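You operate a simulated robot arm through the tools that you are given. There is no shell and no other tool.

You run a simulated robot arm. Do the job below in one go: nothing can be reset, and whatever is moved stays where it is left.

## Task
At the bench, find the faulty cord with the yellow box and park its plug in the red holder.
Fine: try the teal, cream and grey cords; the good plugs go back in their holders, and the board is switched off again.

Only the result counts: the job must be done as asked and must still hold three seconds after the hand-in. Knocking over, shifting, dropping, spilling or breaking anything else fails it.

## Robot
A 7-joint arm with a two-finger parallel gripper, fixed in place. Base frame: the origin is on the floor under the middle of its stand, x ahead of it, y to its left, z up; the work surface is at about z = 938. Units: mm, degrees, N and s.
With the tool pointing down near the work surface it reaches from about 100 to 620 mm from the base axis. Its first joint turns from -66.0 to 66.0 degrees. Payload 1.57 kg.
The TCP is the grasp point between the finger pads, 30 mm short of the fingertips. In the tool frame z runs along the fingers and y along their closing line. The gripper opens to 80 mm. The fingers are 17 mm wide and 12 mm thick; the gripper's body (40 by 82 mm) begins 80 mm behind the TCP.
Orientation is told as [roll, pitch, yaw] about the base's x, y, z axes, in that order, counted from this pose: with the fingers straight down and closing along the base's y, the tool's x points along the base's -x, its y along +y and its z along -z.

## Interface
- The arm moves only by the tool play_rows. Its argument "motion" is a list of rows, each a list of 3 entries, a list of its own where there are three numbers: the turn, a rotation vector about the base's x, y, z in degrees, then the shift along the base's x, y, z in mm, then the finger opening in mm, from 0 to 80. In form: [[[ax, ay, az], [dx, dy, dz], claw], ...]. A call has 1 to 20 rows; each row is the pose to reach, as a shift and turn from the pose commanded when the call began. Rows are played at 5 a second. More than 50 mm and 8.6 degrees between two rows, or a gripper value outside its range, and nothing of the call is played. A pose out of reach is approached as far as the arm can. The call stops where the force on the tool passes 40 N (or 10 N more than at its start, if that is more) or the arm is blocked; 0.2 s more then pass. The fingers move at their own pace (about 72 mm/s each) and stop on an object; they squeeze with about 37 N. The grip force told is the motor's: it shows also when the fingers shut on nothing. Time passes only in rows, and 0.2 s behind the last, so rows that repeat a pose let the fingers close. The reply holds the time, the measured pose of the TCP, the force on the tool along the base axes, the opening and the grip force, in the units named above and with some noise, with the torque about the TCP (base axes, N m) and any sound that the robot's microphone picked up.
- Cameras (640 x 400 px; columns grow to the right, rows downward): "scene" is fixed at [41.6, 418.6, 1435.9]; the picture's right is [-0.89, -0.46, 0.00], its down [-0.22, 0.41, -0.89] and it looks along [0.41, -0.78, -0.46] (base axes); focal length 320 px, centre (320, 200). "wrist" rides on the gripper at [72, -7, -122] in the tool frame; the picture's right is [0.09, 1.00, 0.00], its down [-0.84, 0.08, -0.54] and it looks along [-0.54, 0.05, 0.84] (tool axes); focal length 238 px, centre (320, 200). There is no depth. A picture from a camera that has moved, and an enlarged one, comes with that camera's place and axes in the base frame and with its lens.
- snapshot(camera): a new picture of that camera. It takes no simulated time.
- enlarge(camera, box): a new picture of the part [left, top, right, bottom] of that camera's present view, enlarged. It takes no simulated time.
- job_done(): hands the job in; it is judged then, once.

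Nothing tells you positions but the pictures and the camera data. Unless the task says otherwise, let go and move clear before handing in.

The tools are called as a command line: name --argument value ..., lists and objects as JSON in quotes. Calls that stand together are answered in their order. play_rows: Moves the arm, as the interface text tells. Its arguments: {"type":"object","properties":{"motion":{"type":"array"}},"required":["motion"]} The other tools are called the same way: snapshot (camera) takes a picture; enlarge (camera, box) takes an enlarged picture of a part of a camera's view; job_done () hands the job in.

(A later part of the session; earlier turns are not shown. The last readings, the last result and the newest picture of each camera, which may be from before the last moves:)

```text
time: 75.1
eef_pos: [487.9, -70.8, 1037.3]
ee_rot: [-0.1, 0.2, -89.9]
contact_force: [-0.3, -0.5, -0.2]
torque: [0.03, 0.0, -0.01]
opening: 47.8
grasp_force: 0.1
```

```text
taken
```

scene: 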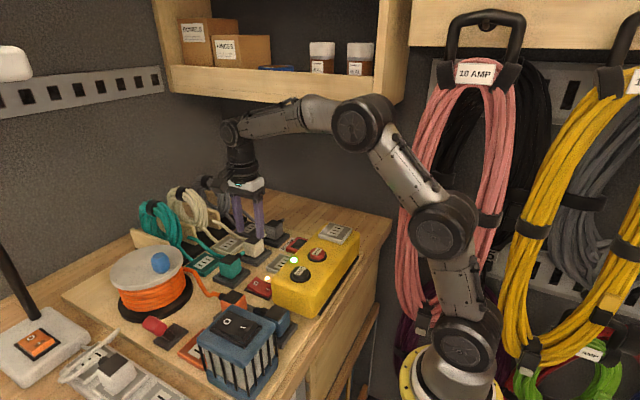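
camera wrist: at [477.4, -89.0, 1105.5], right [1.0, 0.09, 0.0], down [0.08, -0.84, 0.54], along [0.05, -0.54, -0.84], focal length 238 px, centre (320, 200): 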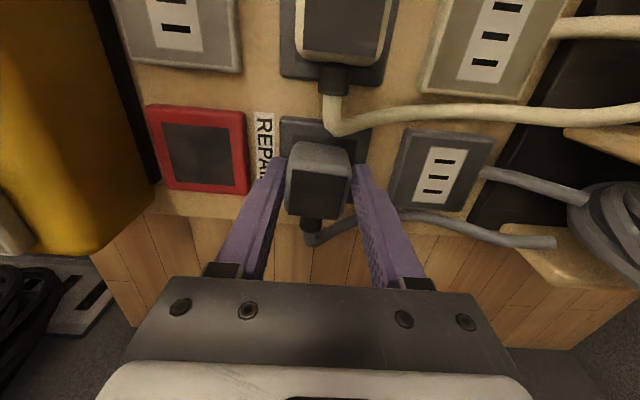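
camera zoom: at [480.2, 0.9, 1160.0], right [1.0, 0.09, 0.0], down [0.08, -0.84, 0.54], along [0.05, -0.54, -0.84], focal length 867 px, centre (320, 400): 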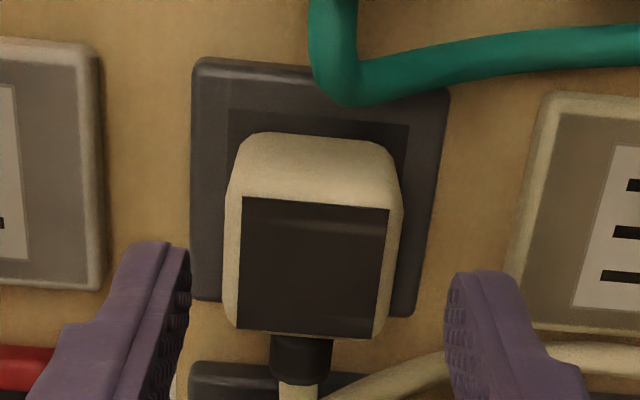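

The cream seat is at the grey seat + (0.1, 85.5), so the spacing is known. I'll descend on the cream plug (TCP ≈485.5,-75.5,988), settle, and grip it while it's latched so it stays square.

play_rows --motion '[[[0, 0, 0], [-1.7, -4.4, -15], 48], [[0, 0, 0], [-1.7, -4.4, -30], 48], [[0, 0, 0], [-1.7, -4.4, -42], 48], [[0, 0, 0], [-1.7, -4.4, -50], 48], [[0, 0, 0], [-1.7, -4.4, -50], 48], [[0, 0, 0], [-1.7, -4.4, -50], 48], [[0, 0, 0], [-1.7, -4.4, -50], 48]]'

enlarge --camera "wrist" --box '[260, 90, 380, 220]'

enlarge --camera "scene" --box '[215, 195, 295, 275]'

```text
time: 76.7
eef_pos: [483.1, -74.5, 987.3]
ee_rot: [-0.1, -0.1, -90.0]
contact_force: [0.0, 0.4, -0.8]
torque: [-0.01, 0.02, -0.03]
opening: 47.8
grasp_force: 0.0
```

```text
3.08 times, centred on (320, 155) of wrist
camera zoom: at [476.6, -3.7, 1109.2], right [1.0, 0.09, 0.0], down [0.08, -0.84, 0.54], along [0.05, -0.54, -0.84], focal length 733 px, centre (320, 338)
```

zoom: 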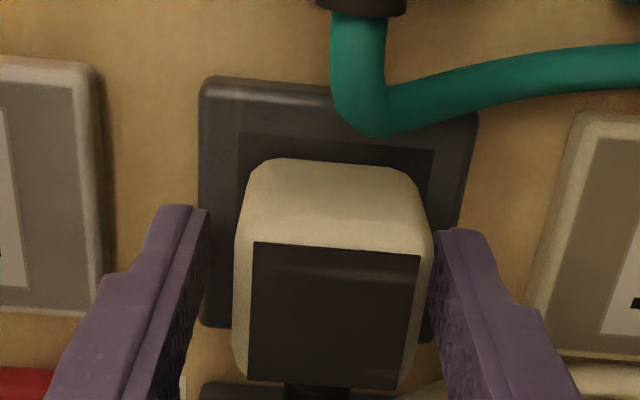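

```text
5.00 times, centred on (255, 235) of scene
camera zoom: at [41.6, 418.6, 1435.9], right [-0.89, -0.46, 0.0], down [-0.22, 0.41, -0.89], along [0.41, -0.78, -0.46], focal length 1598 px, centre (645, 25)
```

zoom: 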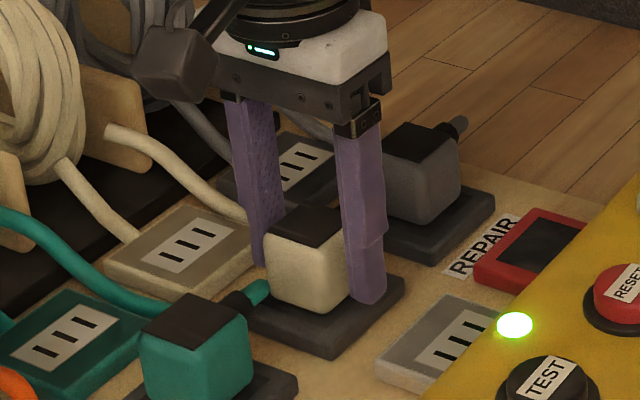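

The fingers are about 1.9 mm off in x. I'll correct, let it settle, then grip.

play_rows --motion '[[[0, 0, 0], [1, 0, 0.5], 48], [[0, 0, 0], [1.9, 0, 0.5], 48], [[0, 0, 0], [1.9, 0, 0.5], 48], [[0, 0, 0], [1.9, 0, 0.5], 48]]'

enlarge --camera "wrist" --box '[260, 90, 380, 220]'

```text
time: 77.7
eef_pos: [484.6, -76.1, 988.5]
ee_rot: [-0.1, 0.0, -90.0]
contact_force: [0.3, -0.3, -0.2]
torque: [-0.02, -0.01, 0.0]
opening: 47.9
grasp_force: 0.1
```

```text
3.08 times, centred on (320, 155) of wrist
camera zoom: at [478.3, -4.1, 1109.6], right [1.0, 0.09, 0.0], down [0.08, -0.84, 0.54], along [0.05, -0.54, -0.84], focal length 733 px, centre (320, 338)
```

zoom: 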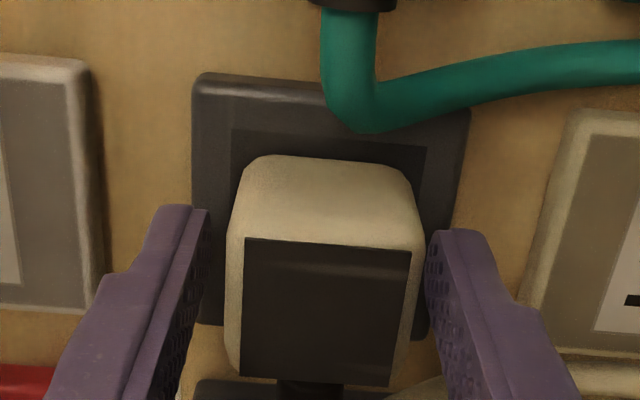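

Well centred. Gripping the cream plug.

play_rows --motion '[[[0, 0, 0], [0.3, 0, 0], 20], [[0, 0, 0], [0.3, 0, 0], 20], [[0, 0, 0], [0.3, 0, 0], 20], [[0, 0, 0], [0.3, 0, 0], 20]]'

enlarge --camera "wrist" --box '[260, 90, 380, 220]'

```text
time: 78.7
eef_pos: [484.9, -76.4, 987.7]
ee_rot: [-0.1, 0.1, -90.1]
contact_force: [0.2, 1.7, -1.5]
torque: [-0.01, -0.12, 0.0]
opening: 36.9
grasp_force: 36.7
```

```text
3.08 times, centred on (320, 155) of wrist
camera zoom: at [478.5, -4.2, 1109.7], right [1.0, 0.09, 0.0], down [0.08, -0.84, 0.54], along [0.05, -0.54, -0.84], focal length 733 px, centre (320, 338)
```

zoom: 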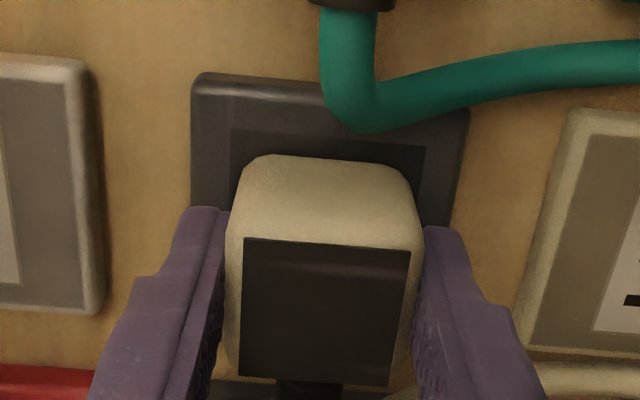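

Gripped squarely at TCP (485.5,-76.2,987.7). Lifting the cream plug out.

play_rows --motion '[[[0, 0, 0], [0, 0, 3], 20], [[0, 0, 0], [0, 0, 7], 20], [[0, 0, 0], [0, 0, 13], 20], [[0, 0, 0], [0, 0, 25], 20], [[0, 0, 0], [0, 0, 50], 20], [[0, 0, 0], [0, 0, 80], 20], [[0, 0, 0], [0, 0, 110], 20], [[0, 0, 0], [0, 0, 110], 20], [[0, 0, 0], [0, 0, 110], 20]]'

snapshot --camera "scene"

enlarge --camera "wrist" --box '[260, 90, 380, 220]'

```text
time: 80.7
eef_pos: [485.9, -75.1, 1097.1]
ee_rot: [-0.2, 0.1, -90.0]
contact_force: [0.1, -0.9, -0.8]
torque: [0.01, -0.01, 0.0]
opening: 37.2
grasp_force: 36.5
heard: snap
```

```text
taken
```

scene: 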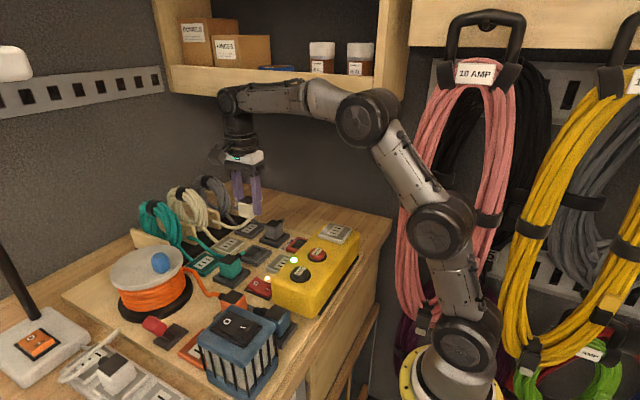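

```text
3.08 times, centred on (320, 155) of wrist
camera zoom: at [479.0, -3.2, 1219.0], right [1.0, 0.09, 0.0], down [0.08, -0.84, 0.54], along [0.05, -0.54, -0.84], focal length 733 px, centre (320, 338)
```

zoom: 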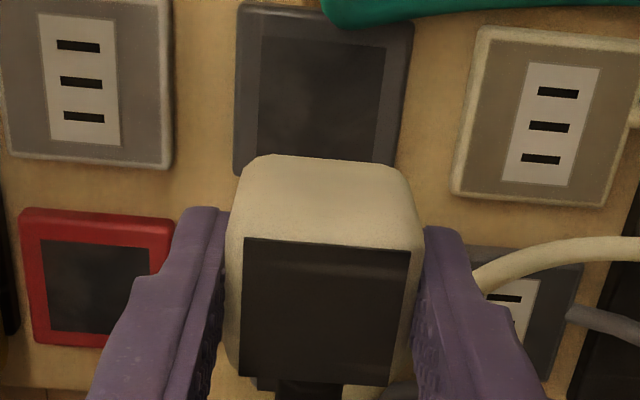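

Cream is out, unchanged in the grip. Moving it above the yellow box socket and letting it settle.

play_rows --motion '[[[0, 0, 0], [-36, -17, 0], 20], [[0, 0, 0], [-72, -34, 0], 20], [[0, 0, 0], [-108, -51, 0], 20], [[0, 0, 0], [-145, -68, 0], 20], [[0, 0, 0], [-180.9, -84.7, 0], 20], [[0, 0, 0], [-180.9, -84.7, -12], 20], [[0, 0, 0], [-180.9, -84.7, -20], 20], [[0, 0, 0], [-180.9, -84.7, -20], 20], [[0, 0, 0], [-180.9, -84.7, -20], 20], [[0, 0, 0], [-180.9, -84.7, -20], 20]]'

enlarge --camera "wrist" --box '[240, 80, 400, 200]'

snapshot --camera "scene"

```text
time: 82.9
eef_pos: [304.8, -160.5, 1078.1]
ee_rot: [-0.1, 0.0, -90.1]
contact_force: [0.3, 0.8, -0.8]
torque: [0.04, 0.04, -0.01]
opening: 37.1
grasp_force: 37.0
```

```text
3.33 times, centred on (320, 140) of wrist
camera zoom: at [297.2, -89.6, 1199.7], right [1.0, 0.09, 0.0], down [0.08, -0.84, 0.54], along [0.05, -0.54, -0.84], focal length 794 px, centre (320, 400)
```

zoom: 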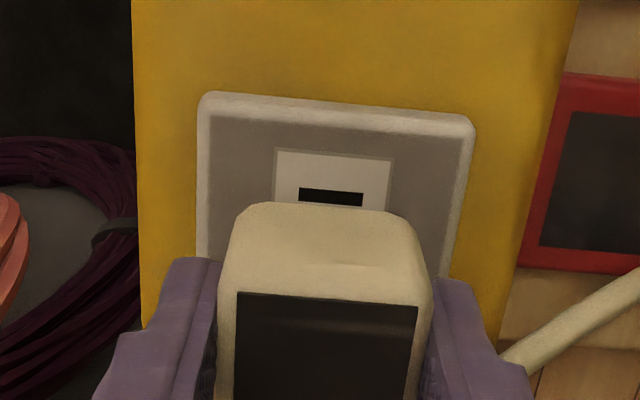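

```text
taken
```

scene: 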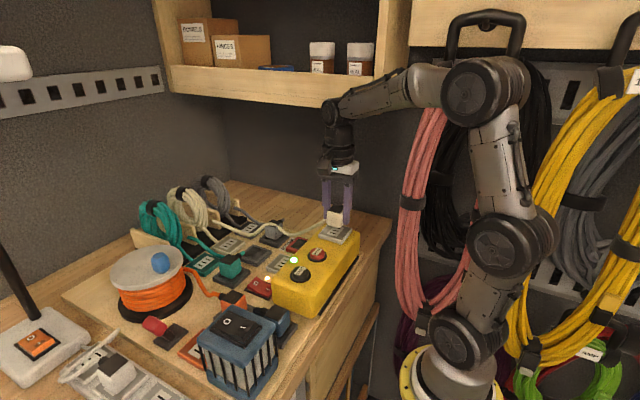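

The pose is (304.2,-161.6,1077.7). I'm correcting to (305.1,-159.9) and lowering to just above the socket.

play_rows --motion '[[[0, 0, 0], [0.5, 0.9, -5], 20], [[0, 0, 0], [0.9, 1.7, -10], 20], [[0, 0, 0], [0.9, 1.7, -14], 20], [[0, 0, 0], [0.9, 1.7, -14], 20], [[0, 0, 0], [0.9, 1.7, -14], 20], [[0, 0, 0], [0.9, 1.7, -14], 20]]'

enlarge --camera "wrist" --box '[240, 80, 400, 200]'

```text
time: 84.3
eef_pos: [305.3, -160.0, 1062.9]
ee_rot: [0.0, 0.0, -90.0]
contact_force: [0.4, 0.0, -0.4]
torque: [-0.02, 0.02, 0.0]
opening: 36.9
grasp_force: 37.2
```

```text
3.33 times, centred on (320, 140) of wrist
camera zoom: at [298.2, -87.5, 1185.2], right [1.0, 0.09, 0.0], down [0.08, -0.84, 0.54], along [0.05, -0.54, -0.84], focal length 794 px, centre (320, 400)
```

zoom: 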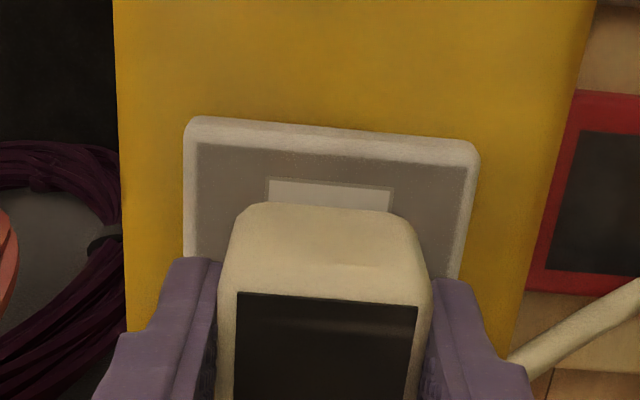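

Almost exactly on target. I'm lowering in small steps and will stop at the first snap.

play_rows --motion '[[[0, 0, 0], [0, -0.3, -1.5], 20], [[0, 0, 0], [0, -0.3, -3], 20], [[0, 0, 0], [0, -0.3, -3], 20]]'

enlarge --camera "scene" --box '[200, 170, 390, 310]'

```text
time: 85.1
eef_pos: [306.1, -158.7, 1061.1]
ee_rot: [-0.1, 0.0, -90.0]
contact_force: [-0.3, 0.2, -0.6]
torque: [-0.02, 0.03, -0.05]
opening: 36.7
grasp_force: 37.1
```

```text
2.86 times, centred on (295, 240) of scene
camera zoom: at [41.6, 418.6, 1435.9], right [-0.89, -0.46, 0.0], down [-0.22, 0.41, -0.89], along [0.41, -0.78, -0.46], focal length 913 px, centre (391, 86)
```

zoom: 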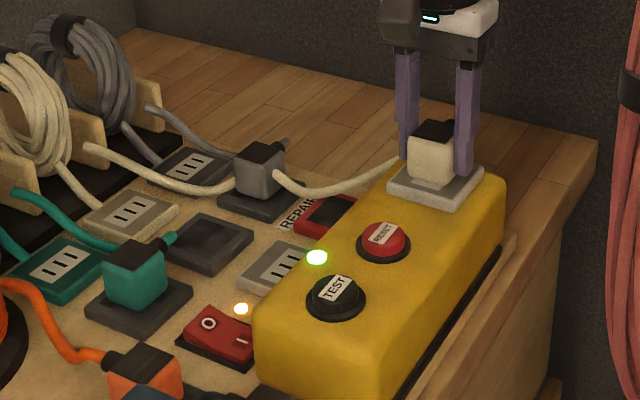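

No contact yet. Continuing down in 1 mm steps.

play_rows --motion '[[[0, 0, 0], [0, 0, -1], 20], [[0, 0, 0], [0, 0, -2], 20], [[0, 0, 0], [0, 0, -2], 20]]'

enlarge --camera "wrist" --box '[240, 80, 400, 200]'

```text
time: 85.9
eef_pos: [304.9, -160.2, 1059.2]
ee_rot: [0.0, -0.1, -90.0]
contact_force: [-3.1, -4.1, 9.2]
torque: [0.19, 0.2, 0.05]
opening: 36.9
grasp_force: 36.8
heard: snap
```

```text
3.33 times, centred on (320, 140) of wrist
camera zoom: at [298.2, -88.5, 1181.2], right [1.0, 0.09, 0.0], down [0.08, -0.84, 0.54], along [0.05, -0.54, -0.84], focal length 794 px, centre (320, 400)
```

zoom: 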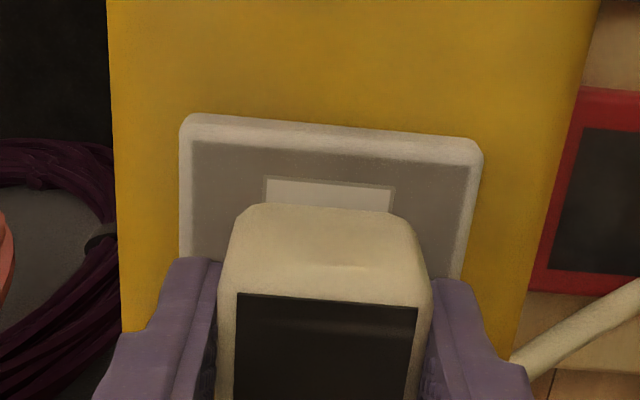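

Snap – cream is latched in the yellow box. I'm opening the fingers and checking the lamp.

play_rows --motion '[[[0, 0, 0], [0, 0, 0], 44], [[0, 0, 0], [0, 0, 0], 44], [[0, 0, 0], [0, 0, 0], 44], [[0, 0, 0], [0, 0, 0], 44], [[0, 0, 0], [0, 0, 0], 44], [[0, 0, 0], [0, 0, 0], 44]]'

enlarge --camera "scene" --box '[200, 170, 390, 310]'

enlarge --camera "wrist" --box '[240, 80, 400, 200]'

```text
time: 87.3
eef_pos: [305.4, -159.5, 1058.1]
ee_rot: [-0.1, 0.0, -90.0]
contact_force: [0.0, 1.3, -0.2]
torque: [0.0, -0.02, 0.02]
opening: 43.7
grasp_force: 0.1
```

```text
2.86 times, centred on (295, 240) of scene
camera zoom: at [41.6, 418.6, 1435.9], right [-0.89, -0.46, 0.0], down [-0.22, 0.41, -0.89], along [0.41, -0.78, -0.46], focal length 913 px, centre (391, 86)
```

zoom: 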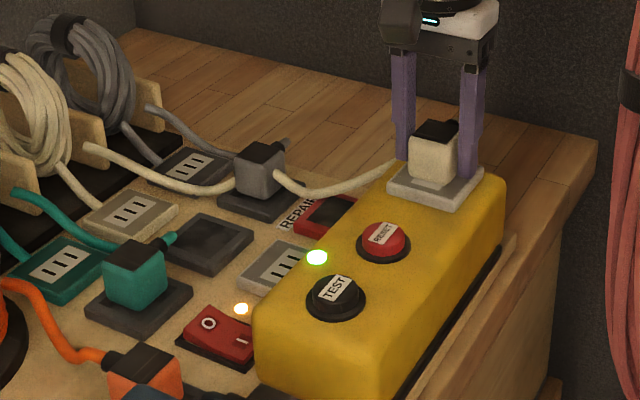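

```text
3.33 times, centred on (320, 140) of wrist
camera zoom: at [298.4, -87.9, 1180.5], right [1.0, 0.09, 0.0], down [0.08, -0.84, 0.54], along [0.05, -0.54, -0.84], focal length 794 px, centre (320, 400)
```

zoom: 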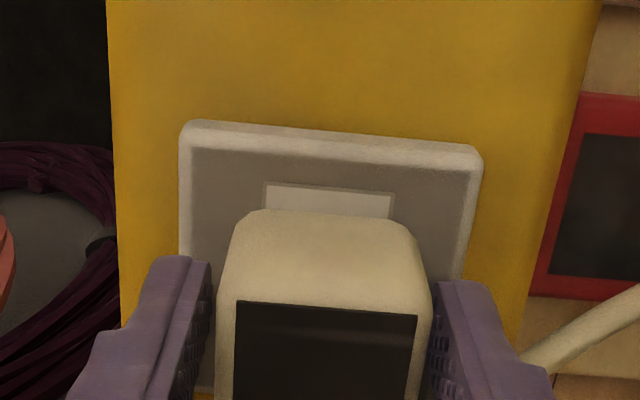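

The lamp stays green with cream latched for over a second, so cream looks good. I'll regrip it (it's square in the socket) and pull it out.

play_rows --motion '[[[0, 0, 0], [0, 0, 1], 44], [[0, 0, 0], [0, 0, 1], 20], [[0, 0, 0], [0, 0, 1], 20], [[0, 0, 0], [0, 0, 1], 20], [[0, 0, 0], [0, 0, 1], 20]]'

enlarge --camera "wrist" --box '[240, 80, 400, 200]'

enlarge --camera "scene" --box '[200, 170, 390, 310]'

```text
time: 88.5
eef_pos: [304.7, -158.6, 1059.8]
ee_rot: [-0.2, 0.1, -90.1]
contact_force: [1.8, 0.0, -3.6]
torque: [-0.01, -0.16, -0.02]
opening: 36.9
grasp_force: 37.0
```

```text
3.33 times, centred on (320, 140) of wrist
camera zoom: at [298.5, -87.7, 1181.2], right [1.0, 0.09, 0.0], down [0.08, -0.84, 0.54], along [0.05, -0.54, -0.84], focal length 794 px, centre (320, 400)
```

zoom: 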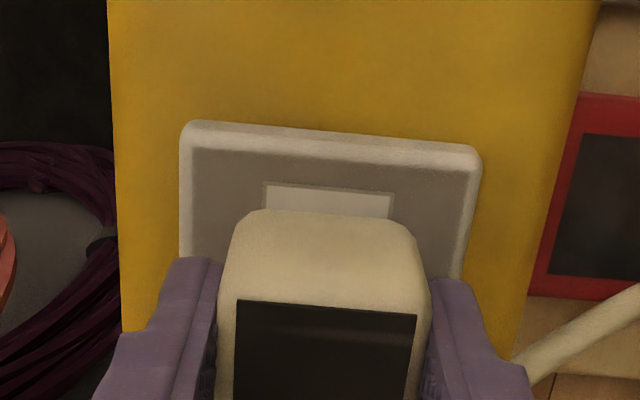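

```text
2.86 times, centred on (295, 240) of scene
camera zoom: at [41.6, 418.6, 1435.9], right [-0.89, -0.46, 0.0], down [-0.22, 0.41, -0.89], along [0.41, -0.78, -0.46], focal length 913 px, centre (391, 86)
```

zoom: 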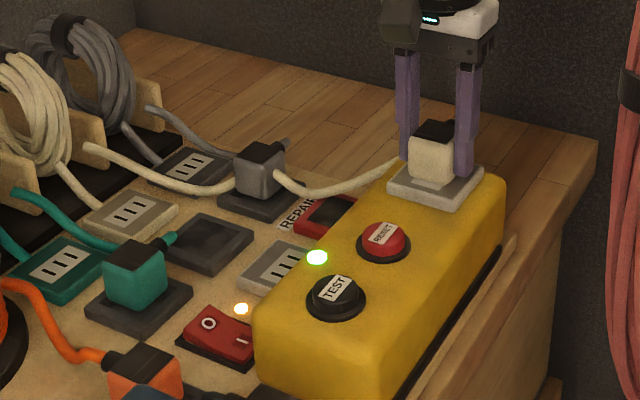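

Regripped at (305.5,-159.7,1059.2). Pulling up and carrying cream back above its own holder (target ≈486.0,-75.2).

play_rows --motion '[[[0, 0, 0], [0, 0, 3], 20], [[0, 0, 0], [0, 0, 7], 20], [[0, 0, 0], [0, 0, 15], 20], [[0, 0, 0], [0, 0, 40], 20], [[0, 0, 0], [36, 17, 40], 20], [[0, 0, 0], [72, 34, 40], 20], [[0, 0, 0], [108, 51, 40], 20], [[0, 0, 0], [144, 68, 40], 20], [[0, 0, 0], [180.5, 84.5, 40], 20], [[0, 0, 0], [180.5, 84.5, 5], 20], [[0, 0, 0], [180.5, 84.5, -30], 20], [[0, 0, 0], [180.5, 84.5, -55], 20], [[0, 0, 0], [180.5, 84.5, -60], 20], [[0, 0, 0], [180.5, 84.5, -60], 20], [[0, 0, 0], [180.5, 84.5, -60], 20], [[0, 0, 0], [180.5, 84.5, -60], 20]]'

enlarge --camera "wrist" --box '[260, 90, 380, 220]'

enlarge --camera "scene" --box '[200, 170, 390, 310]'

```text
time: 91.9
eef_pos: [487.0, -72.8, 1001.4]
ee_rot: [-0.1, -0.1, -90.1]
contact_force: [-0.2, 0.4, -0.2]
torque: [-0.01, -0.01, -0.02]
opening: 37.1
grasp_force: 36.9
heard: snap
```

```text
3.08 times, centred on (320, 155) of wrist
camera zoom: at [479.4, -2.2, 1122.5], right [1.0, 0.09, 0.0], down [0.08, -0.84, 0.54], along [0.05, -0.54, -0.84], focal length 733 px, centre (320, 338)
```

zoom: 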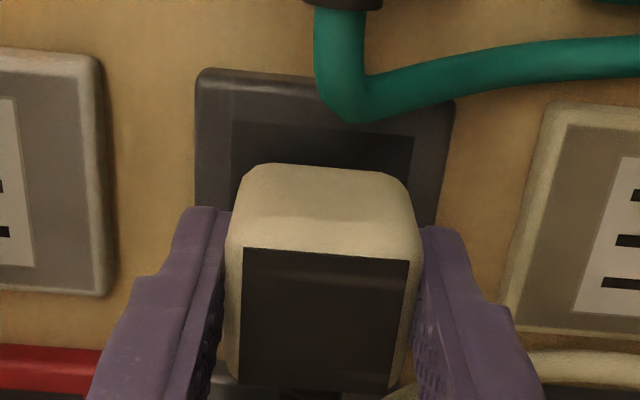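

```text
2.86 times, centred on (295, 240) of scene
camera zoom: at [41.6, 418.6, 1435.9], right [-0.89, -0.46, 0.0], down [-0.22, 0.41, -0.89], along [0.41, -0.78, -0.46], focal length 913 px, centre (391, 86)
```

zoom: 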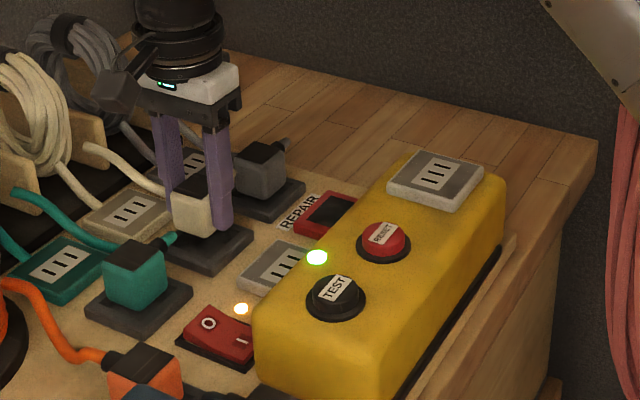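

Cream is above its holder at (486.4,-74.2,1000.5). In the grip it sits ~1.9 mm further -y than originally, so its seat should be at TCP ≈(485.7,-74.6). Lowering.

play_rows --motion '[[[0, 0, 0], [-0.7, -0.4, -4], 20], [[0, 0, 0], [-0.7, -0.4, -7], 20], [[0, 0, 0], [-0.7, -0.4, -9], 20], [[0, 0, 0], [-0.7, -0.4, -9], 20], [[0, 0, 0], [-0.7, -0.4, -9], 20]]'

enlarge --camera "wrist" --box '[260, 90, 380, 220]'

```text
time: 93.1
eef_pos: [484.9, -74.6, 991.3]
ee_rot: [-0.2, -0.1, -90.0]
contact_force: [-0.9, 0.4, 0.0]
torque: [-0.02, 0.01, 0.0]
opening: 37.0
grasp_force: 37.1
```

```text
3.08 times, centred on (320, 155) of wrist
camera zoom: at [479.0, -3.0, 1112.9], right [1.0, 0.09, 0.0], down [0.08, -0.84, 0.54], along [0.05, -0.54, -0.84], focal length 733 px, centre (320, 338)
```

zoom: 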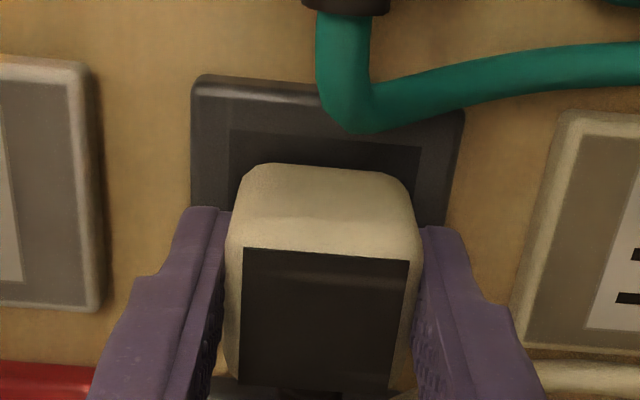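

Lowering the last few mm in small steps, listening for the snap.

play_rows --motion '[[[0, 0, 0], [-0.3, 0.4, -1], 20], [[0, 0, 0], [-0.3, 0.4, -2], 20], [[0, 0, 0], [-0.3, 0.4, -2], 20]]'

play_rows --motion '[[[0, 0, 0], [0, 0, -1], 20], [[0, 0, 0], [0, 0, -1.5], 20], [[0, 0, 0], [0, 0, -1.5], 20]]'

enlarge --camera "wrist" --box '[260, 90, 380, 220]'

```text
time: 93.9
eef_pos: [484.9, -74.1, 989.9]
ee_rot: [-0.1, 0.0, -90.1]
contact_force: [-0.2, -0.4, -0.7]
torque: [-0.02, 0.01, -0.02]
opening: 37.2
grasp_force: 36.2
```

```text
time: 94.7
eef_pos: [485.9, -73.8, 987.7]
ee_rot: [-0.1, 0.0, -90.0]
contact_force: [0.5, -0.3, -0.3]
torque: [0.0, 0.03, -0.02]
opening: 37.0
grasp_force: 36.6
```

```text
3.08 times, centred on (320, 155) of wrist
camera zoom: at [478.2, -2.7, 1109.5], right [1.0, 0.09, 0.0], down [0.08, -0.84, 0.54], along [0.05, -0.54, -0.84], focal length 733 px, centre (320, 338)
```

zoom: 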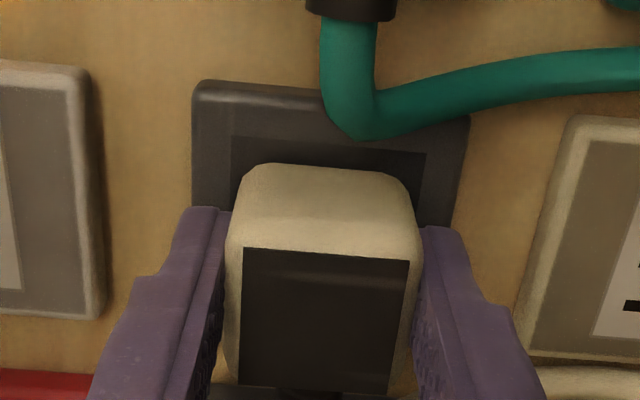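

Still no contact. Relative to the original seated view I'm within ~0.4 mm. I'll add +0.4 in y and continue down.

play_rows --motion '[[[0, 0, 0], [0.2, 0.4, -0.7], 20], [[0, 0, 0], [0.2, 0.4, -1.4], 20], [[0, 0, 0], [0.2, 0.4, -1.4], 20]]'

enlarge --camera "wrist" --box '[260, 90, 380, 220]'

```text
time: 95.5
eef_pos: [486.1, -73.4, 986.6]
ee_rot: [0.1, 0.0, -90.0]
contact_force: [-0.3, 0.6, 4.3]
torque: [0.0, 0.04, 0.02]
opening: 36.8
grasp_force: 37.4
```

```text
3.08 times, centred on (320, 155) of wrist
camera zoom: at [478.8, -2.2, 1108.7], right [1.0, 0.09, 0.0], down [0.08, -0.84, 0.54], along [0.05, -0.54, -0.84], focal length 733 px, centre (320, 338)
```

zoom: 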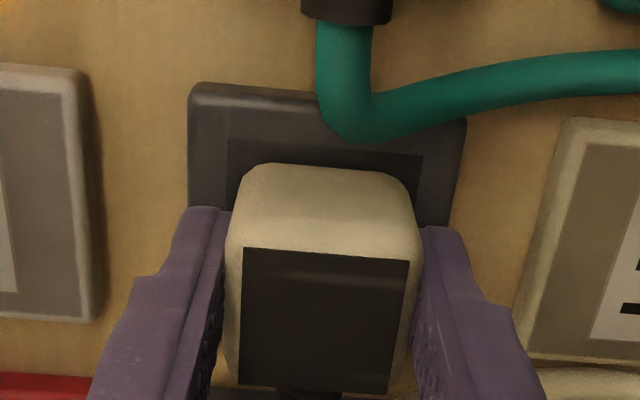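

Contact at 4 N without a snap. I'm pressing slightly more.

play_rows --motion '[[[0, 0, 0], [0, 0, -0.5], 20], [[0, 0, 0], [0, 0, -1.0], 20]]'

enlarge --camera "wrist" --box '[260, 90, 380, 220]'

```text
time: 96.1
eef_pos: [486.5, -74.3, 987.5]
ee_rot: [0.0, 0.1, -90.1]
contact_force: [-4.9, 2.8, 15.1]
torque: [0.05, 0.25, -0.04]
opening: 36.8
grasp_force: 37.2
```

```text
3.08 times, centred on (320, 155) of wrist
camera zoom: at [478.8, -2.6, 1108.6], right [1.0, 0.09, 0.0], down [0.08, -0.84, 0.54], along [0.05, -0.54, -0.84], focal length 733 px, centre (320, 338)
```

zoom: 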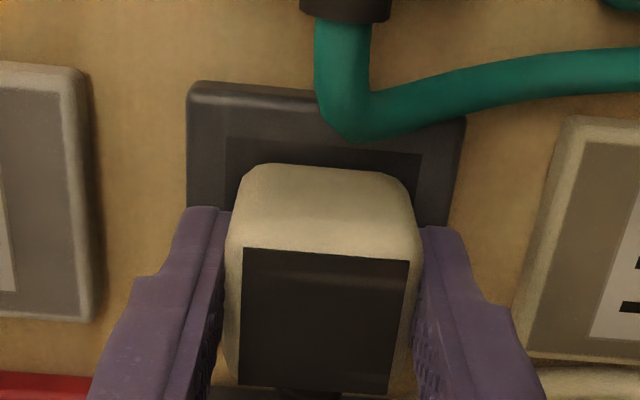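

Still not latched at 15 N. All earlier successes came with the plug slightly to the +y side, so I'll lift 5 mm, shift +1.0 in y and lower again.

play_rows --motion '[[[0, 0, 0], [0, 0.5, 3], 20], [[0, 0, 0], [0, 1.2, 6], 20], [[0, 0, 0], [0, 1.2, 6], 20], [[0, 0, 0], [0, 1.2, 6], 20]]'

enlarge --camera "wrist" --box '[260, 90, 380, 220]'

```text
time: 97.1
eef_pos: [484.5, -72.0, 990.5]
ee_rot: [0.0, 0.0, -90.0]
contact_force: [0.2, 0.3, -0.8]
torque: [-0.01, 0.01, 0.0]
opening: 36.9
grasp_force: 37.2
```

```text
3.08 times, centred on (320, 155) of wrist
camera zoom: at [478.4, -2.0, 1112.8], right [1.0, 0.09, 0.0], down [0.08, -0.84, 0.54], along [0.05, -0.54, -0.84], focal length 733 px, centre (320, 338)
```

zoom: 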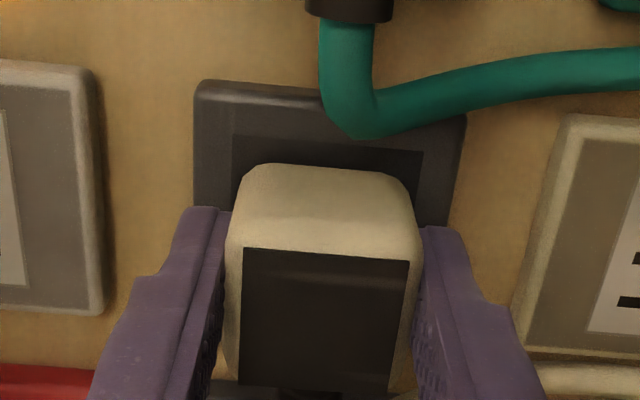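

Position (485.4,-74.0). Adding +0.6 in y and lowering gently.

play_rows --motion '[[[0, 0, 0], [0.2, 0.7, -1.5], 20], [[0, 0, 0], [0.2, 0.7, -3], 20], [[0, 0, 0], [0.2, 0.7, -4], 20], [[0, 0, 0], [0.2, 0.7, -4], 20]]'

play_rows --motion '[[[0, 0, 0], [0, 0, -0.6], 20], [[0, 0, 0], [0, 0, -1.2], 20], [[0, 0, 0], [0, 0, -1.2], 20]]'

enlarge --camera "wrist" --box '[260, 90, 380, 220]'

```text
time: 98.1
eef_pos: [484.1, -72.2, 988.2]
ee_rot: [-0.1, 0.1, -90.0]
contact_force: [0.7, 0.2, -1.1]
torque: [0.0, -0.01, 0.01]
opening: 36.9
grasp_force: 36.7
```

```text
time: 98.9
eef_pos: [485.2, -72.0, 985.7]
ee_rot: [0.1, 0.0, -89.9]
contact_force: [-2.1, -1.2, 6.3]
torque: [-0.04, 0.08, 0.02]
opening: 36.8
grasp_force: 36.4
```

```text
3.08 times, centred on (320, 155) of wrist
camera zoom: at [478.6, -0.6, 1108.6], right [1.0, 0.09, 0.0], down [0.08, -0.84, 0.54], along [0.05, -0.54, -0.84], focal length 733 px, centre (320, 338)
```

zoom: 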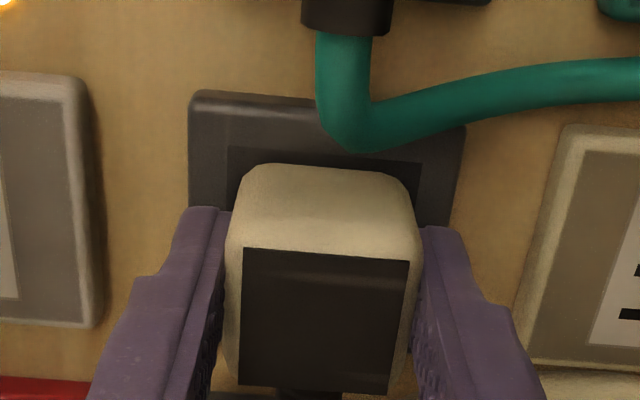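

This is now too far +y (the gap to the recess edge is 10 px versus 17–19 when seated). With light contact I'll slide back toward -y in small steps, with x -0.4, listening for the snap.

play_rows --motion '[[[0, 0, 0], [-0.3, -0.3, 0.3], 20], [[0, 0, 0], [-0.4, -0.6, 0.3], 20], [[0, 0, 0], [-0.4, -0.8, 0.2], 20]]'

play_rows --motion '[[[0, 0, 0], [0, -0.3, 0], 20], [[0, 0, 0], [0, -0.6, 0], 20]]'

enlarge --camera "wrist" --box '[260, 90, 380, 220]'

```text
time: 99.7
eef_pos: [484.8, -71.2, 987.2]
ee_rot: [0.0, 0.0, -90.1]
contact_force: [1.5, 1.7, 4.5]
torque: [-0.02, -0.06, 0.02]
opening: 37.1
grasp_force: 37.1
```

```text
time: 100.3
eef_pos: [485.2, -72.8, 986.7]
ee_rot: [0.0, 0.0, -89.9]
contact_force: [1.0, 3.4, 9.0]
torque: [0.07, -0.02, 0.01]
opening: 37.2
grasp_force: 36.9
```

```text
3.08 times, centred on (320, 155) of wrist
camera zoom: at [477.8, -1.6, 1108.6], right [1.0, 0.09, 0.0], down [0.08, -0.84, 0.54], along [0.05, -0.54, -0.84], focal length 733 px, centre (320, 338)
```

zoom: 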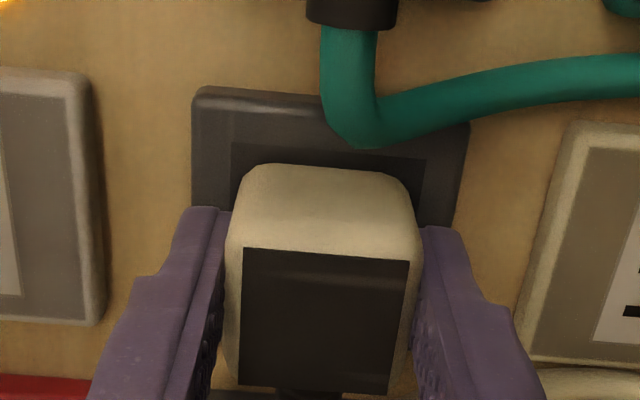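

Gap is 14 px now. Continuing the slide in small steps.

play_rows --motion '[[[0, 0, 0], [0.2, -0.3, 0], 20], [[0, 0, 0], [0.3, -0.5, 0], 20]]'

play_rows --motion '[[[0, 0, 0], [0.1, -0.3, 0], 20], [[0, 0, 0], [0.2, -0.5, -0.2], 20]]'

enlarge --camera "wrist" --box '[260, 90, 380, 220]'

```text
time: 100.9
eef_pos: [485.3, -75.0, 987.2]
ee_rot: [0.0, 0.0, -90.0]
contact_force: [-0.2, 3.6, 8.0]
torque: [0.09, -0.07, 0.02]
opening: 36.7
grasp_force: 36.8
```

```text
time: 101.5
eef_pos: [485.4, -74.0, 987.2]
ee_rot: [-0.1, 0.0, -90.0]
contact_force: [-3.2, 2.3, 8.7]
torque: [0.08, -0.02, 0.01]
opening: 36.8
grasp_force: 37.0
```

```text
3.08 times, centred on (320, 155) of wrist
camera zoom: at [478.5, -3.3, 1108.5], right [1.0, 0.09, 0.0], down [0.08, -0.84, 0.54], along [0.05, -0.54, -0.84], focal length 733 px, centre (320, 338)
```

zoom: 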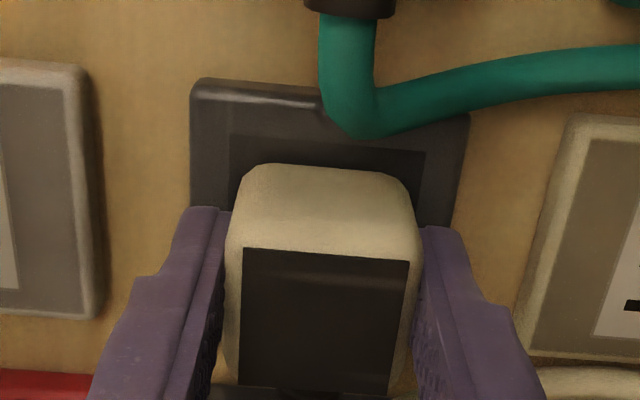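

The sweep on the floor doesn't latch. In every success the latch happened about 1 mm above floor contact, so I've been too low as well as slightly off sideways. I'll rise 3 mm, centre at about (485.5,-74.4) in free air, then come down through the seat height slowly.

play_rows --motion '[[[0, 0, 0], [0, 0.5, 2], 20], [[0, 0, 0], [0, 0.9, 4], 20], [[0, 0, 0], [0, 0.9, 4], 20], [[0, 0, 0], [0, 0.9, 4], 20]]'

enlarge --camera "wrist" --box '[260, 90, 380, 220]'

```text
time: 102.5
eef_pos: [486.5, -73.7, 989.7]
ee_rot: [-0.1, 0.0, -89.9]
contact_force: [0.3, -0.2, 0.1]
torque: [-0.01, 0.02, -0.03]
opening: 36.9
grasp_force: 37.4
```

```text
3.08 times, centred on (320, 155) of wrist
camera zoom: at [479.3, -2.5, 1112.2], right [1.0, 0.09, 0.0], down [0.08, -0.84, 0.54], along [0.05, -0.54, -0.84], focal length 733 px, centre (320, 338)
```

zoom: 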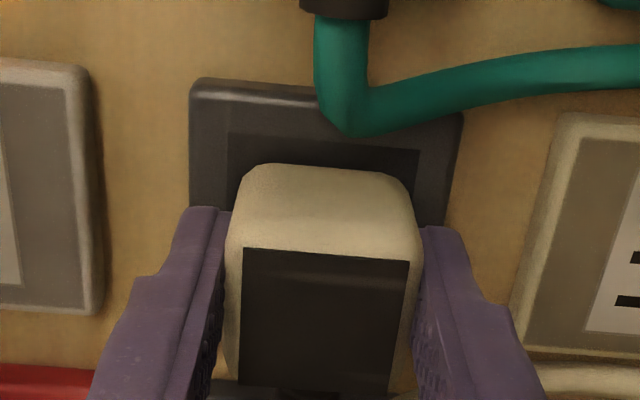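

Adjusting x by -0.8, y by +0.3 and descending through the seat height in 0.5 mm steps.

play_rows --motion '[[[0, 0, 0], [-0.5, 0.2, -0.5], 20], [[0, 0, 0], [-0.8, 0.3, -1.2], 20], [[0, 0, 0], [-0.8, 0.3, -1.8], 20], [[0, 0, 0], [-0.8, 0.3, -2.3], 20], [[0, 0, 0], [-0.8, 0.3, -2.3], 20]]'

enlarge --camera "wrist" --box '[260, 90, 380, 220]'

```text
time: 103.7
eef_pos: [484.3, -72.1, 987.9]
ee_rot: [-0.1, 0.1, -90.0]
contact_force: [0.0, 0.4, -1.1]
torque: [-0.03, 0.01, 0.04]
opening: 36.9
grasp_force: 37.0
```

```text
3.08 times, centred on (320, 155) of wrist
camera zoom: at [478.4, -1.4, 1109.5], right [1.0, 0.09, 0.0], down [0.08, -0.84, 0.54], along [0.05, -0.54, -0.84], focal length 733 px, centre (320, 338)
```

zoom: 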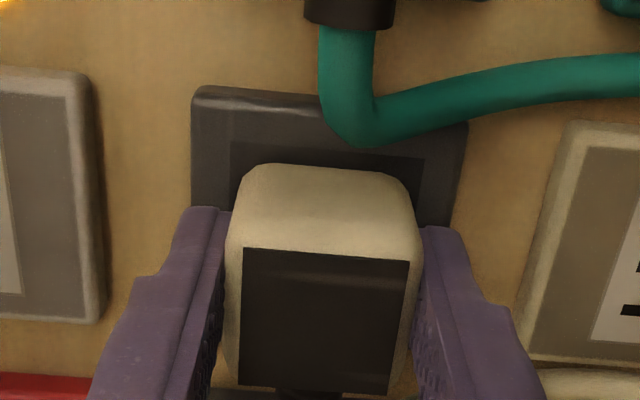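

x is centred and the height is right. y is ~0.6 mm too far +, so I'm sliding -y in free air at this height.

play_rows --motion '[[[0, 0, 0], [0, -0.3, 0.2], 20], [[0, 0, 0], [0, -0.6, 0.2], 20], [[0, 0, 0], [0, -0.9, 0.2], 20], [[0, 0, 0], [0, -0.9, 0.2], 20]]'

enlarge --camera "wrist" --box '[260, 90, 380, 220]'

```text
time: 104.7
eef_pos: [484.3, -74.4, 987.6]
ee_rot: [-0.1, 0.0, -90.1]
contact_force: [0.7, -0.4, -0.6]
torque: [0.02, 0.01, 0.03]
opening: 37.0
grasp_force: 36.6
```

```text
3.08 times, centred on (320, 155) of wrist
camera zoom: at [478.4, -3.4, 1109.6], right [1.0, 0.09, 0.0], down [0.08, -0.84, 0.54], along [0.05, -0.54, -0.84], focal length 733 px, centre (320, 338)
```

zoom: 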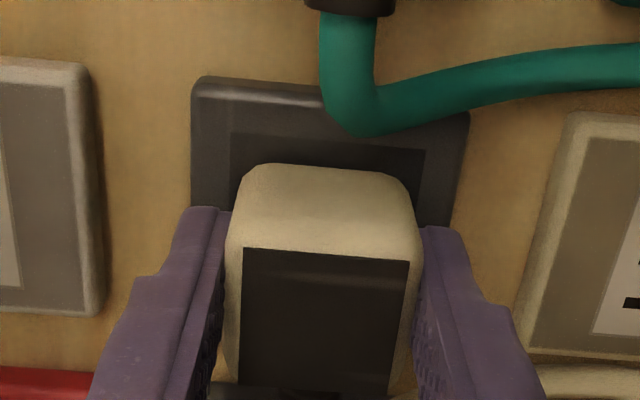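

It passed through without latching. I'll now try dwelling right at the seat pose (≈485.5,-74.3,987.7), nudging in small steps and reading the pose each time.

play_rows --motion '[[[0, 0, 0], [0, 0.3, 0], 20], [[0, 0, 0], [0, 0.6, 0], 20], [[0, 0, 0], [0, 0.6, 0], 20], [[0, 0, 0], [0, 0.6, 0], 20]]'

enlarge --camera "wrist" --box '[260, 90, 380, 220]'

```text
time: 105.7
eef_pos: [485.7, -73.3, 989.1]
ee_rot: [0.0, 0.0, -90.0]
contact_force: [0.2, -0.2, -1.8]
torque: [0.02, -0.02, 0.01]
opening: 37.0
grasp_force: 37.1
```

```text
3.08 times, centred on (320, 155) of wrist
camera zoom: at [478.4, -2.4, 1109.8], right [1.0, 0.09, 0.0], down [0.08, -0.84, 0.54], along [0.05, -0.54, -0.84], focal length 733 px, centre (320, 338)
```

zoom: 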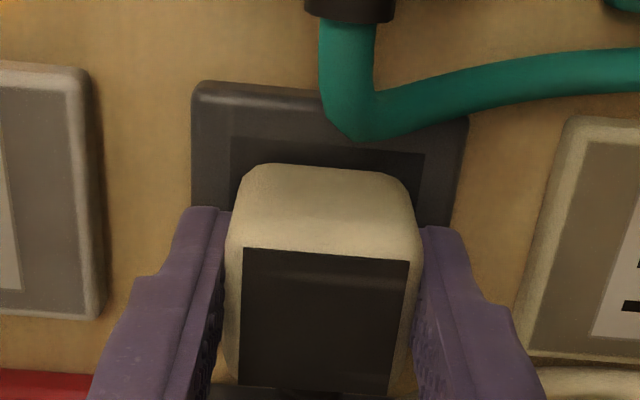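

I'm now at the exact original seat pose (gap 19 px, z 987.8) and dwelling doesn't latch. Pressing straight down from here.

play_rows --motion '[[[0, 0, 0], [0, 0, -0.8], 20], [[0, 0, 0], [0, 0, -1.6], 20], [[0, 0, 0], [0, 0, -2.4], 20]]'

enlarge --camera "wrist" --box '[260, 90, 380, 220]'

enlarge --camera "scene" --box '[235, 205, 285, 265]'

```text
time: 106.5
eef_pos: [485.0, -73.4, 986.5]
ee_rot: [0.1, 0.0, -90.0]
contact_force: [-0.4, -1.2, 4.6]
torque: [-0.03, 0.06, 0.01]
opening: 37.1
grasp_force: 37.1
```

```text
3.08 times, centred on (320, 155) of wrist
camera zoom: at [478.5, -2.4, 1108.5], right [1.0, 0.09, 0.0], down [0.08, -0.84, 0.54], along [0.05, -0.54, -0.84], focal length 733 px, centre (320, 338)
```

zoom: 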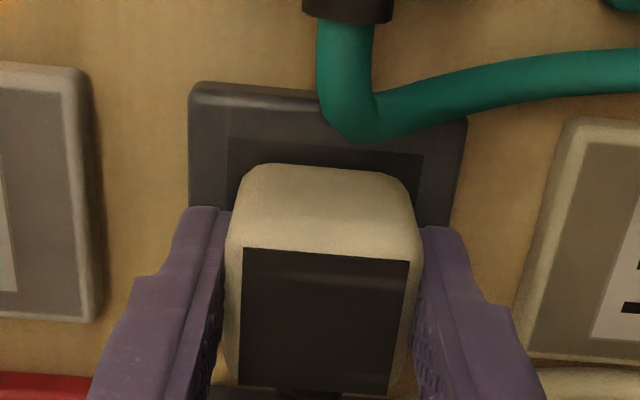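

```text
6.67 times, centred on (260, 235) of scene
camera zoom: at [41.5, 418.6, 1435.9], right [-0.89, -0.46, 0.0], down [-0.22, 0.41, -0.89], along [0.41, -0.78, -0.46], focal length 2131 px, centre (720, -33)
```

zoom: 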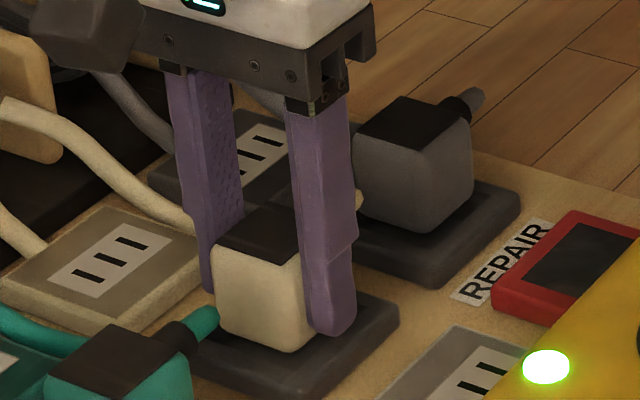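

Contact at 4.6 N with near-perfect alignment. Pressing progressively harder here.

play_rows --motion '[[[0, 0, 0], [0, 0, -0.7], 20], [[0, 0, 0], [0, 0, -1.4], 20], [[0, 0, 0], [0, 0, -2.1], 20]]'

enlarge --camera "wrist" --box '[260, 90, 380, 220]'

```text
time: 107.3
eef_pos: [485.9, -74.2, 987.9]
ee_rot: [0.1, -0.1, -90.0]
contact_force: [-8.3, -3.8, 23.3]
torque: [-0.02, 0.4, -0.01]
opening: 37.0
grasp_force: 36.6
```

```text
3.08 times, centred on (320, 155) of wrist
camera zoom: at [478.5, -2.3, 1108.3], right [1.0, 0.09, 0.0], down [0.08, -0.84, 0.54], along [0.05, -0.54, -0.84], focal length 733 px, centre (320, 338)
```

zoom: 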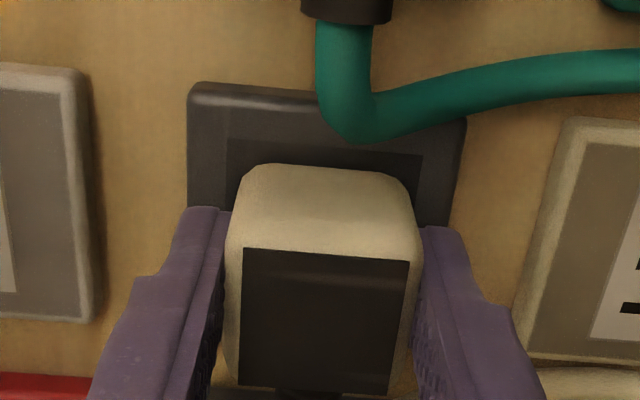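

23 N and no latch, so position and force aren't the issue. I'm checking orientation with a higher zoom.

enlarge --camera "wrist" --box '[290, 130, 350, 220]'

enlarge --camera "wrist" --box '[270, 90, 370, 150]'

enlarge --camera "scene" --box '[245, 225, 275, 265]'

```text
4.44 times, centred on (320, 175) of wrist
camera zoom: at [478.5, -2.3, 1108.3], right [1.0, 0.09, 0.0], down [0.08, -0.84, 0.54], along [0.05, -0.54, -0.84], focal length 1059 px, centre (320, 311)
```

zoom: 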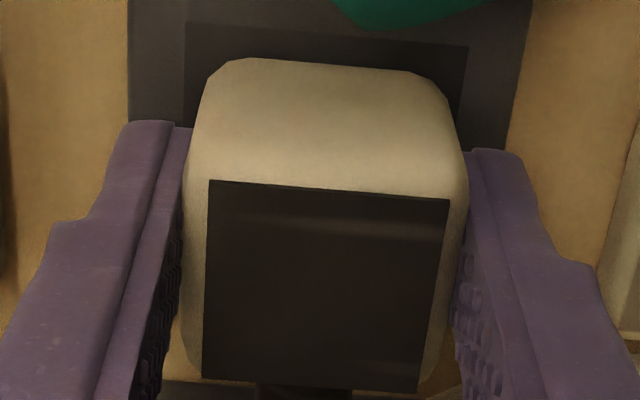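

```text
6.40 times, centred on (320, 120) of wrist
camera zoom: at [478.5, -2.3, 1108.3], right [1.0, 0.09, 0.0], down [0.08, -0.84, 0.54], along [0.05, -0.54, -0.84], focal length 1525 px, centre (320, 712)
```

zoom: 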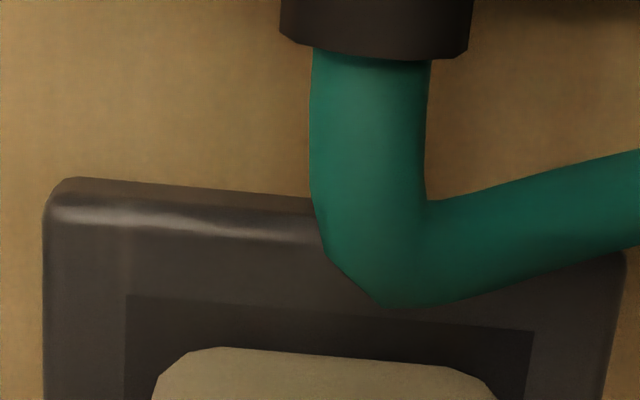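

```text
10.00 times, centred on (260, 245) of scene
camera zoom: at [41.0, 418.6, 1435.9], right [-0.89, -0.46, 0.0], down [-0.21, 0.41, -0.89], along [0.41, -0.78, -0.46], focal length 3196 px, centre (920, -250)
```

zoom: 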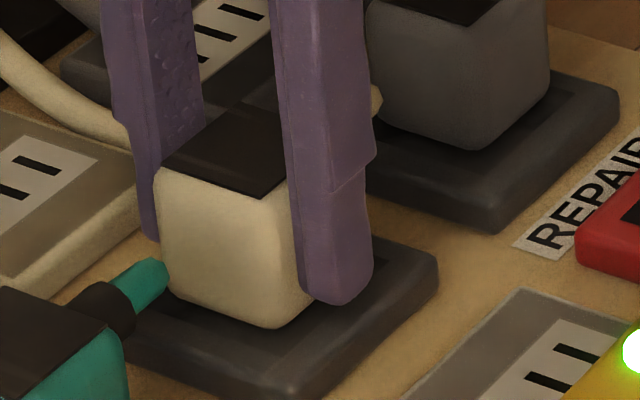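

The plug now coincides pixel-for-pixel with its original seated pose. I'll ease off and open the fingers to see whether it holds by itself.

play_rows --motion '[[[0, 0, 0], [0, 0, 1.5], 20], [[0, 0, 0], [0, 0, 1.5], 20], [[0, 0, 0], [0, 0, 1.5], 44], [[0, 0, 0], [0, 0, 1.5], 44], [[0, 0, 0], [0, 0, 1.5], 44]]'

enlarge --camera "wrist" --box '[260, 90, 380, 220]'

enlarge --camera "scene" --box '[235, 205, 295, 265]'

```text
time: 108.5
eef_pos: [484.5, -73.5, 985.5]
ee_rot: [-0.2, 0.0, -89.9]
contact_force: [0.1, 0.4, -0.1]
torque: [-0.03, 0.01, -0.01]
opening: 43.9
grasp_force: 0.0
```

```text
3.08 times, centred on (320, 155) of wrist
camera zoom: at [478.9, -2.2, 1106.2], right [1.0, 0.09, 0.0], down [0.08, -0.84, 0.54], along [0.05, -0.54, -0.84], focal length 733 px, centre (320, 338)
```

zoom: 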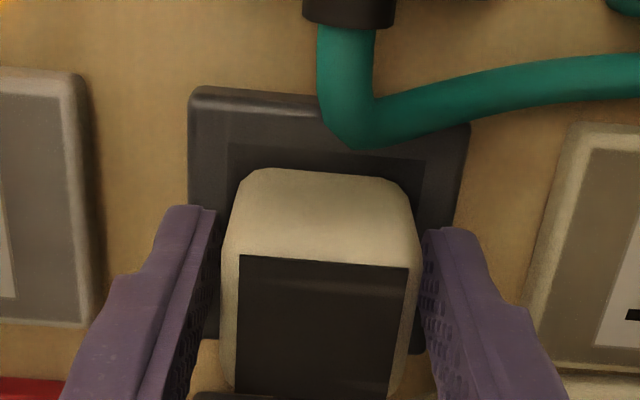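

```text
6.67 times, centred on (265, 235) of scene
camera zoom: at [41.6, 418.6, 1435.9], right [-0.89, -0.46, 0.0], down [-0.22, 0.41, -0.89], along [0.41, -0.78, -0.46], focal length 2131 px, centre (687, -33)
```

zoom: 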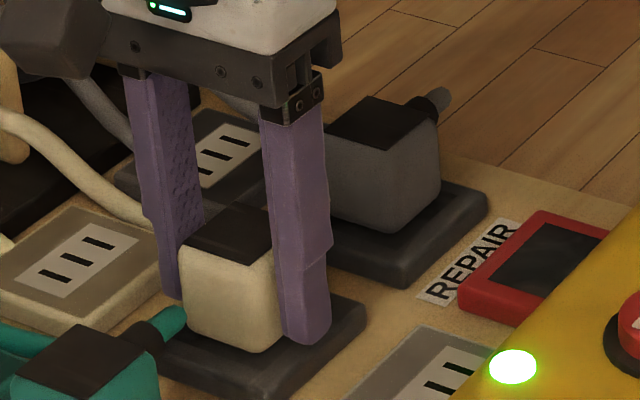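

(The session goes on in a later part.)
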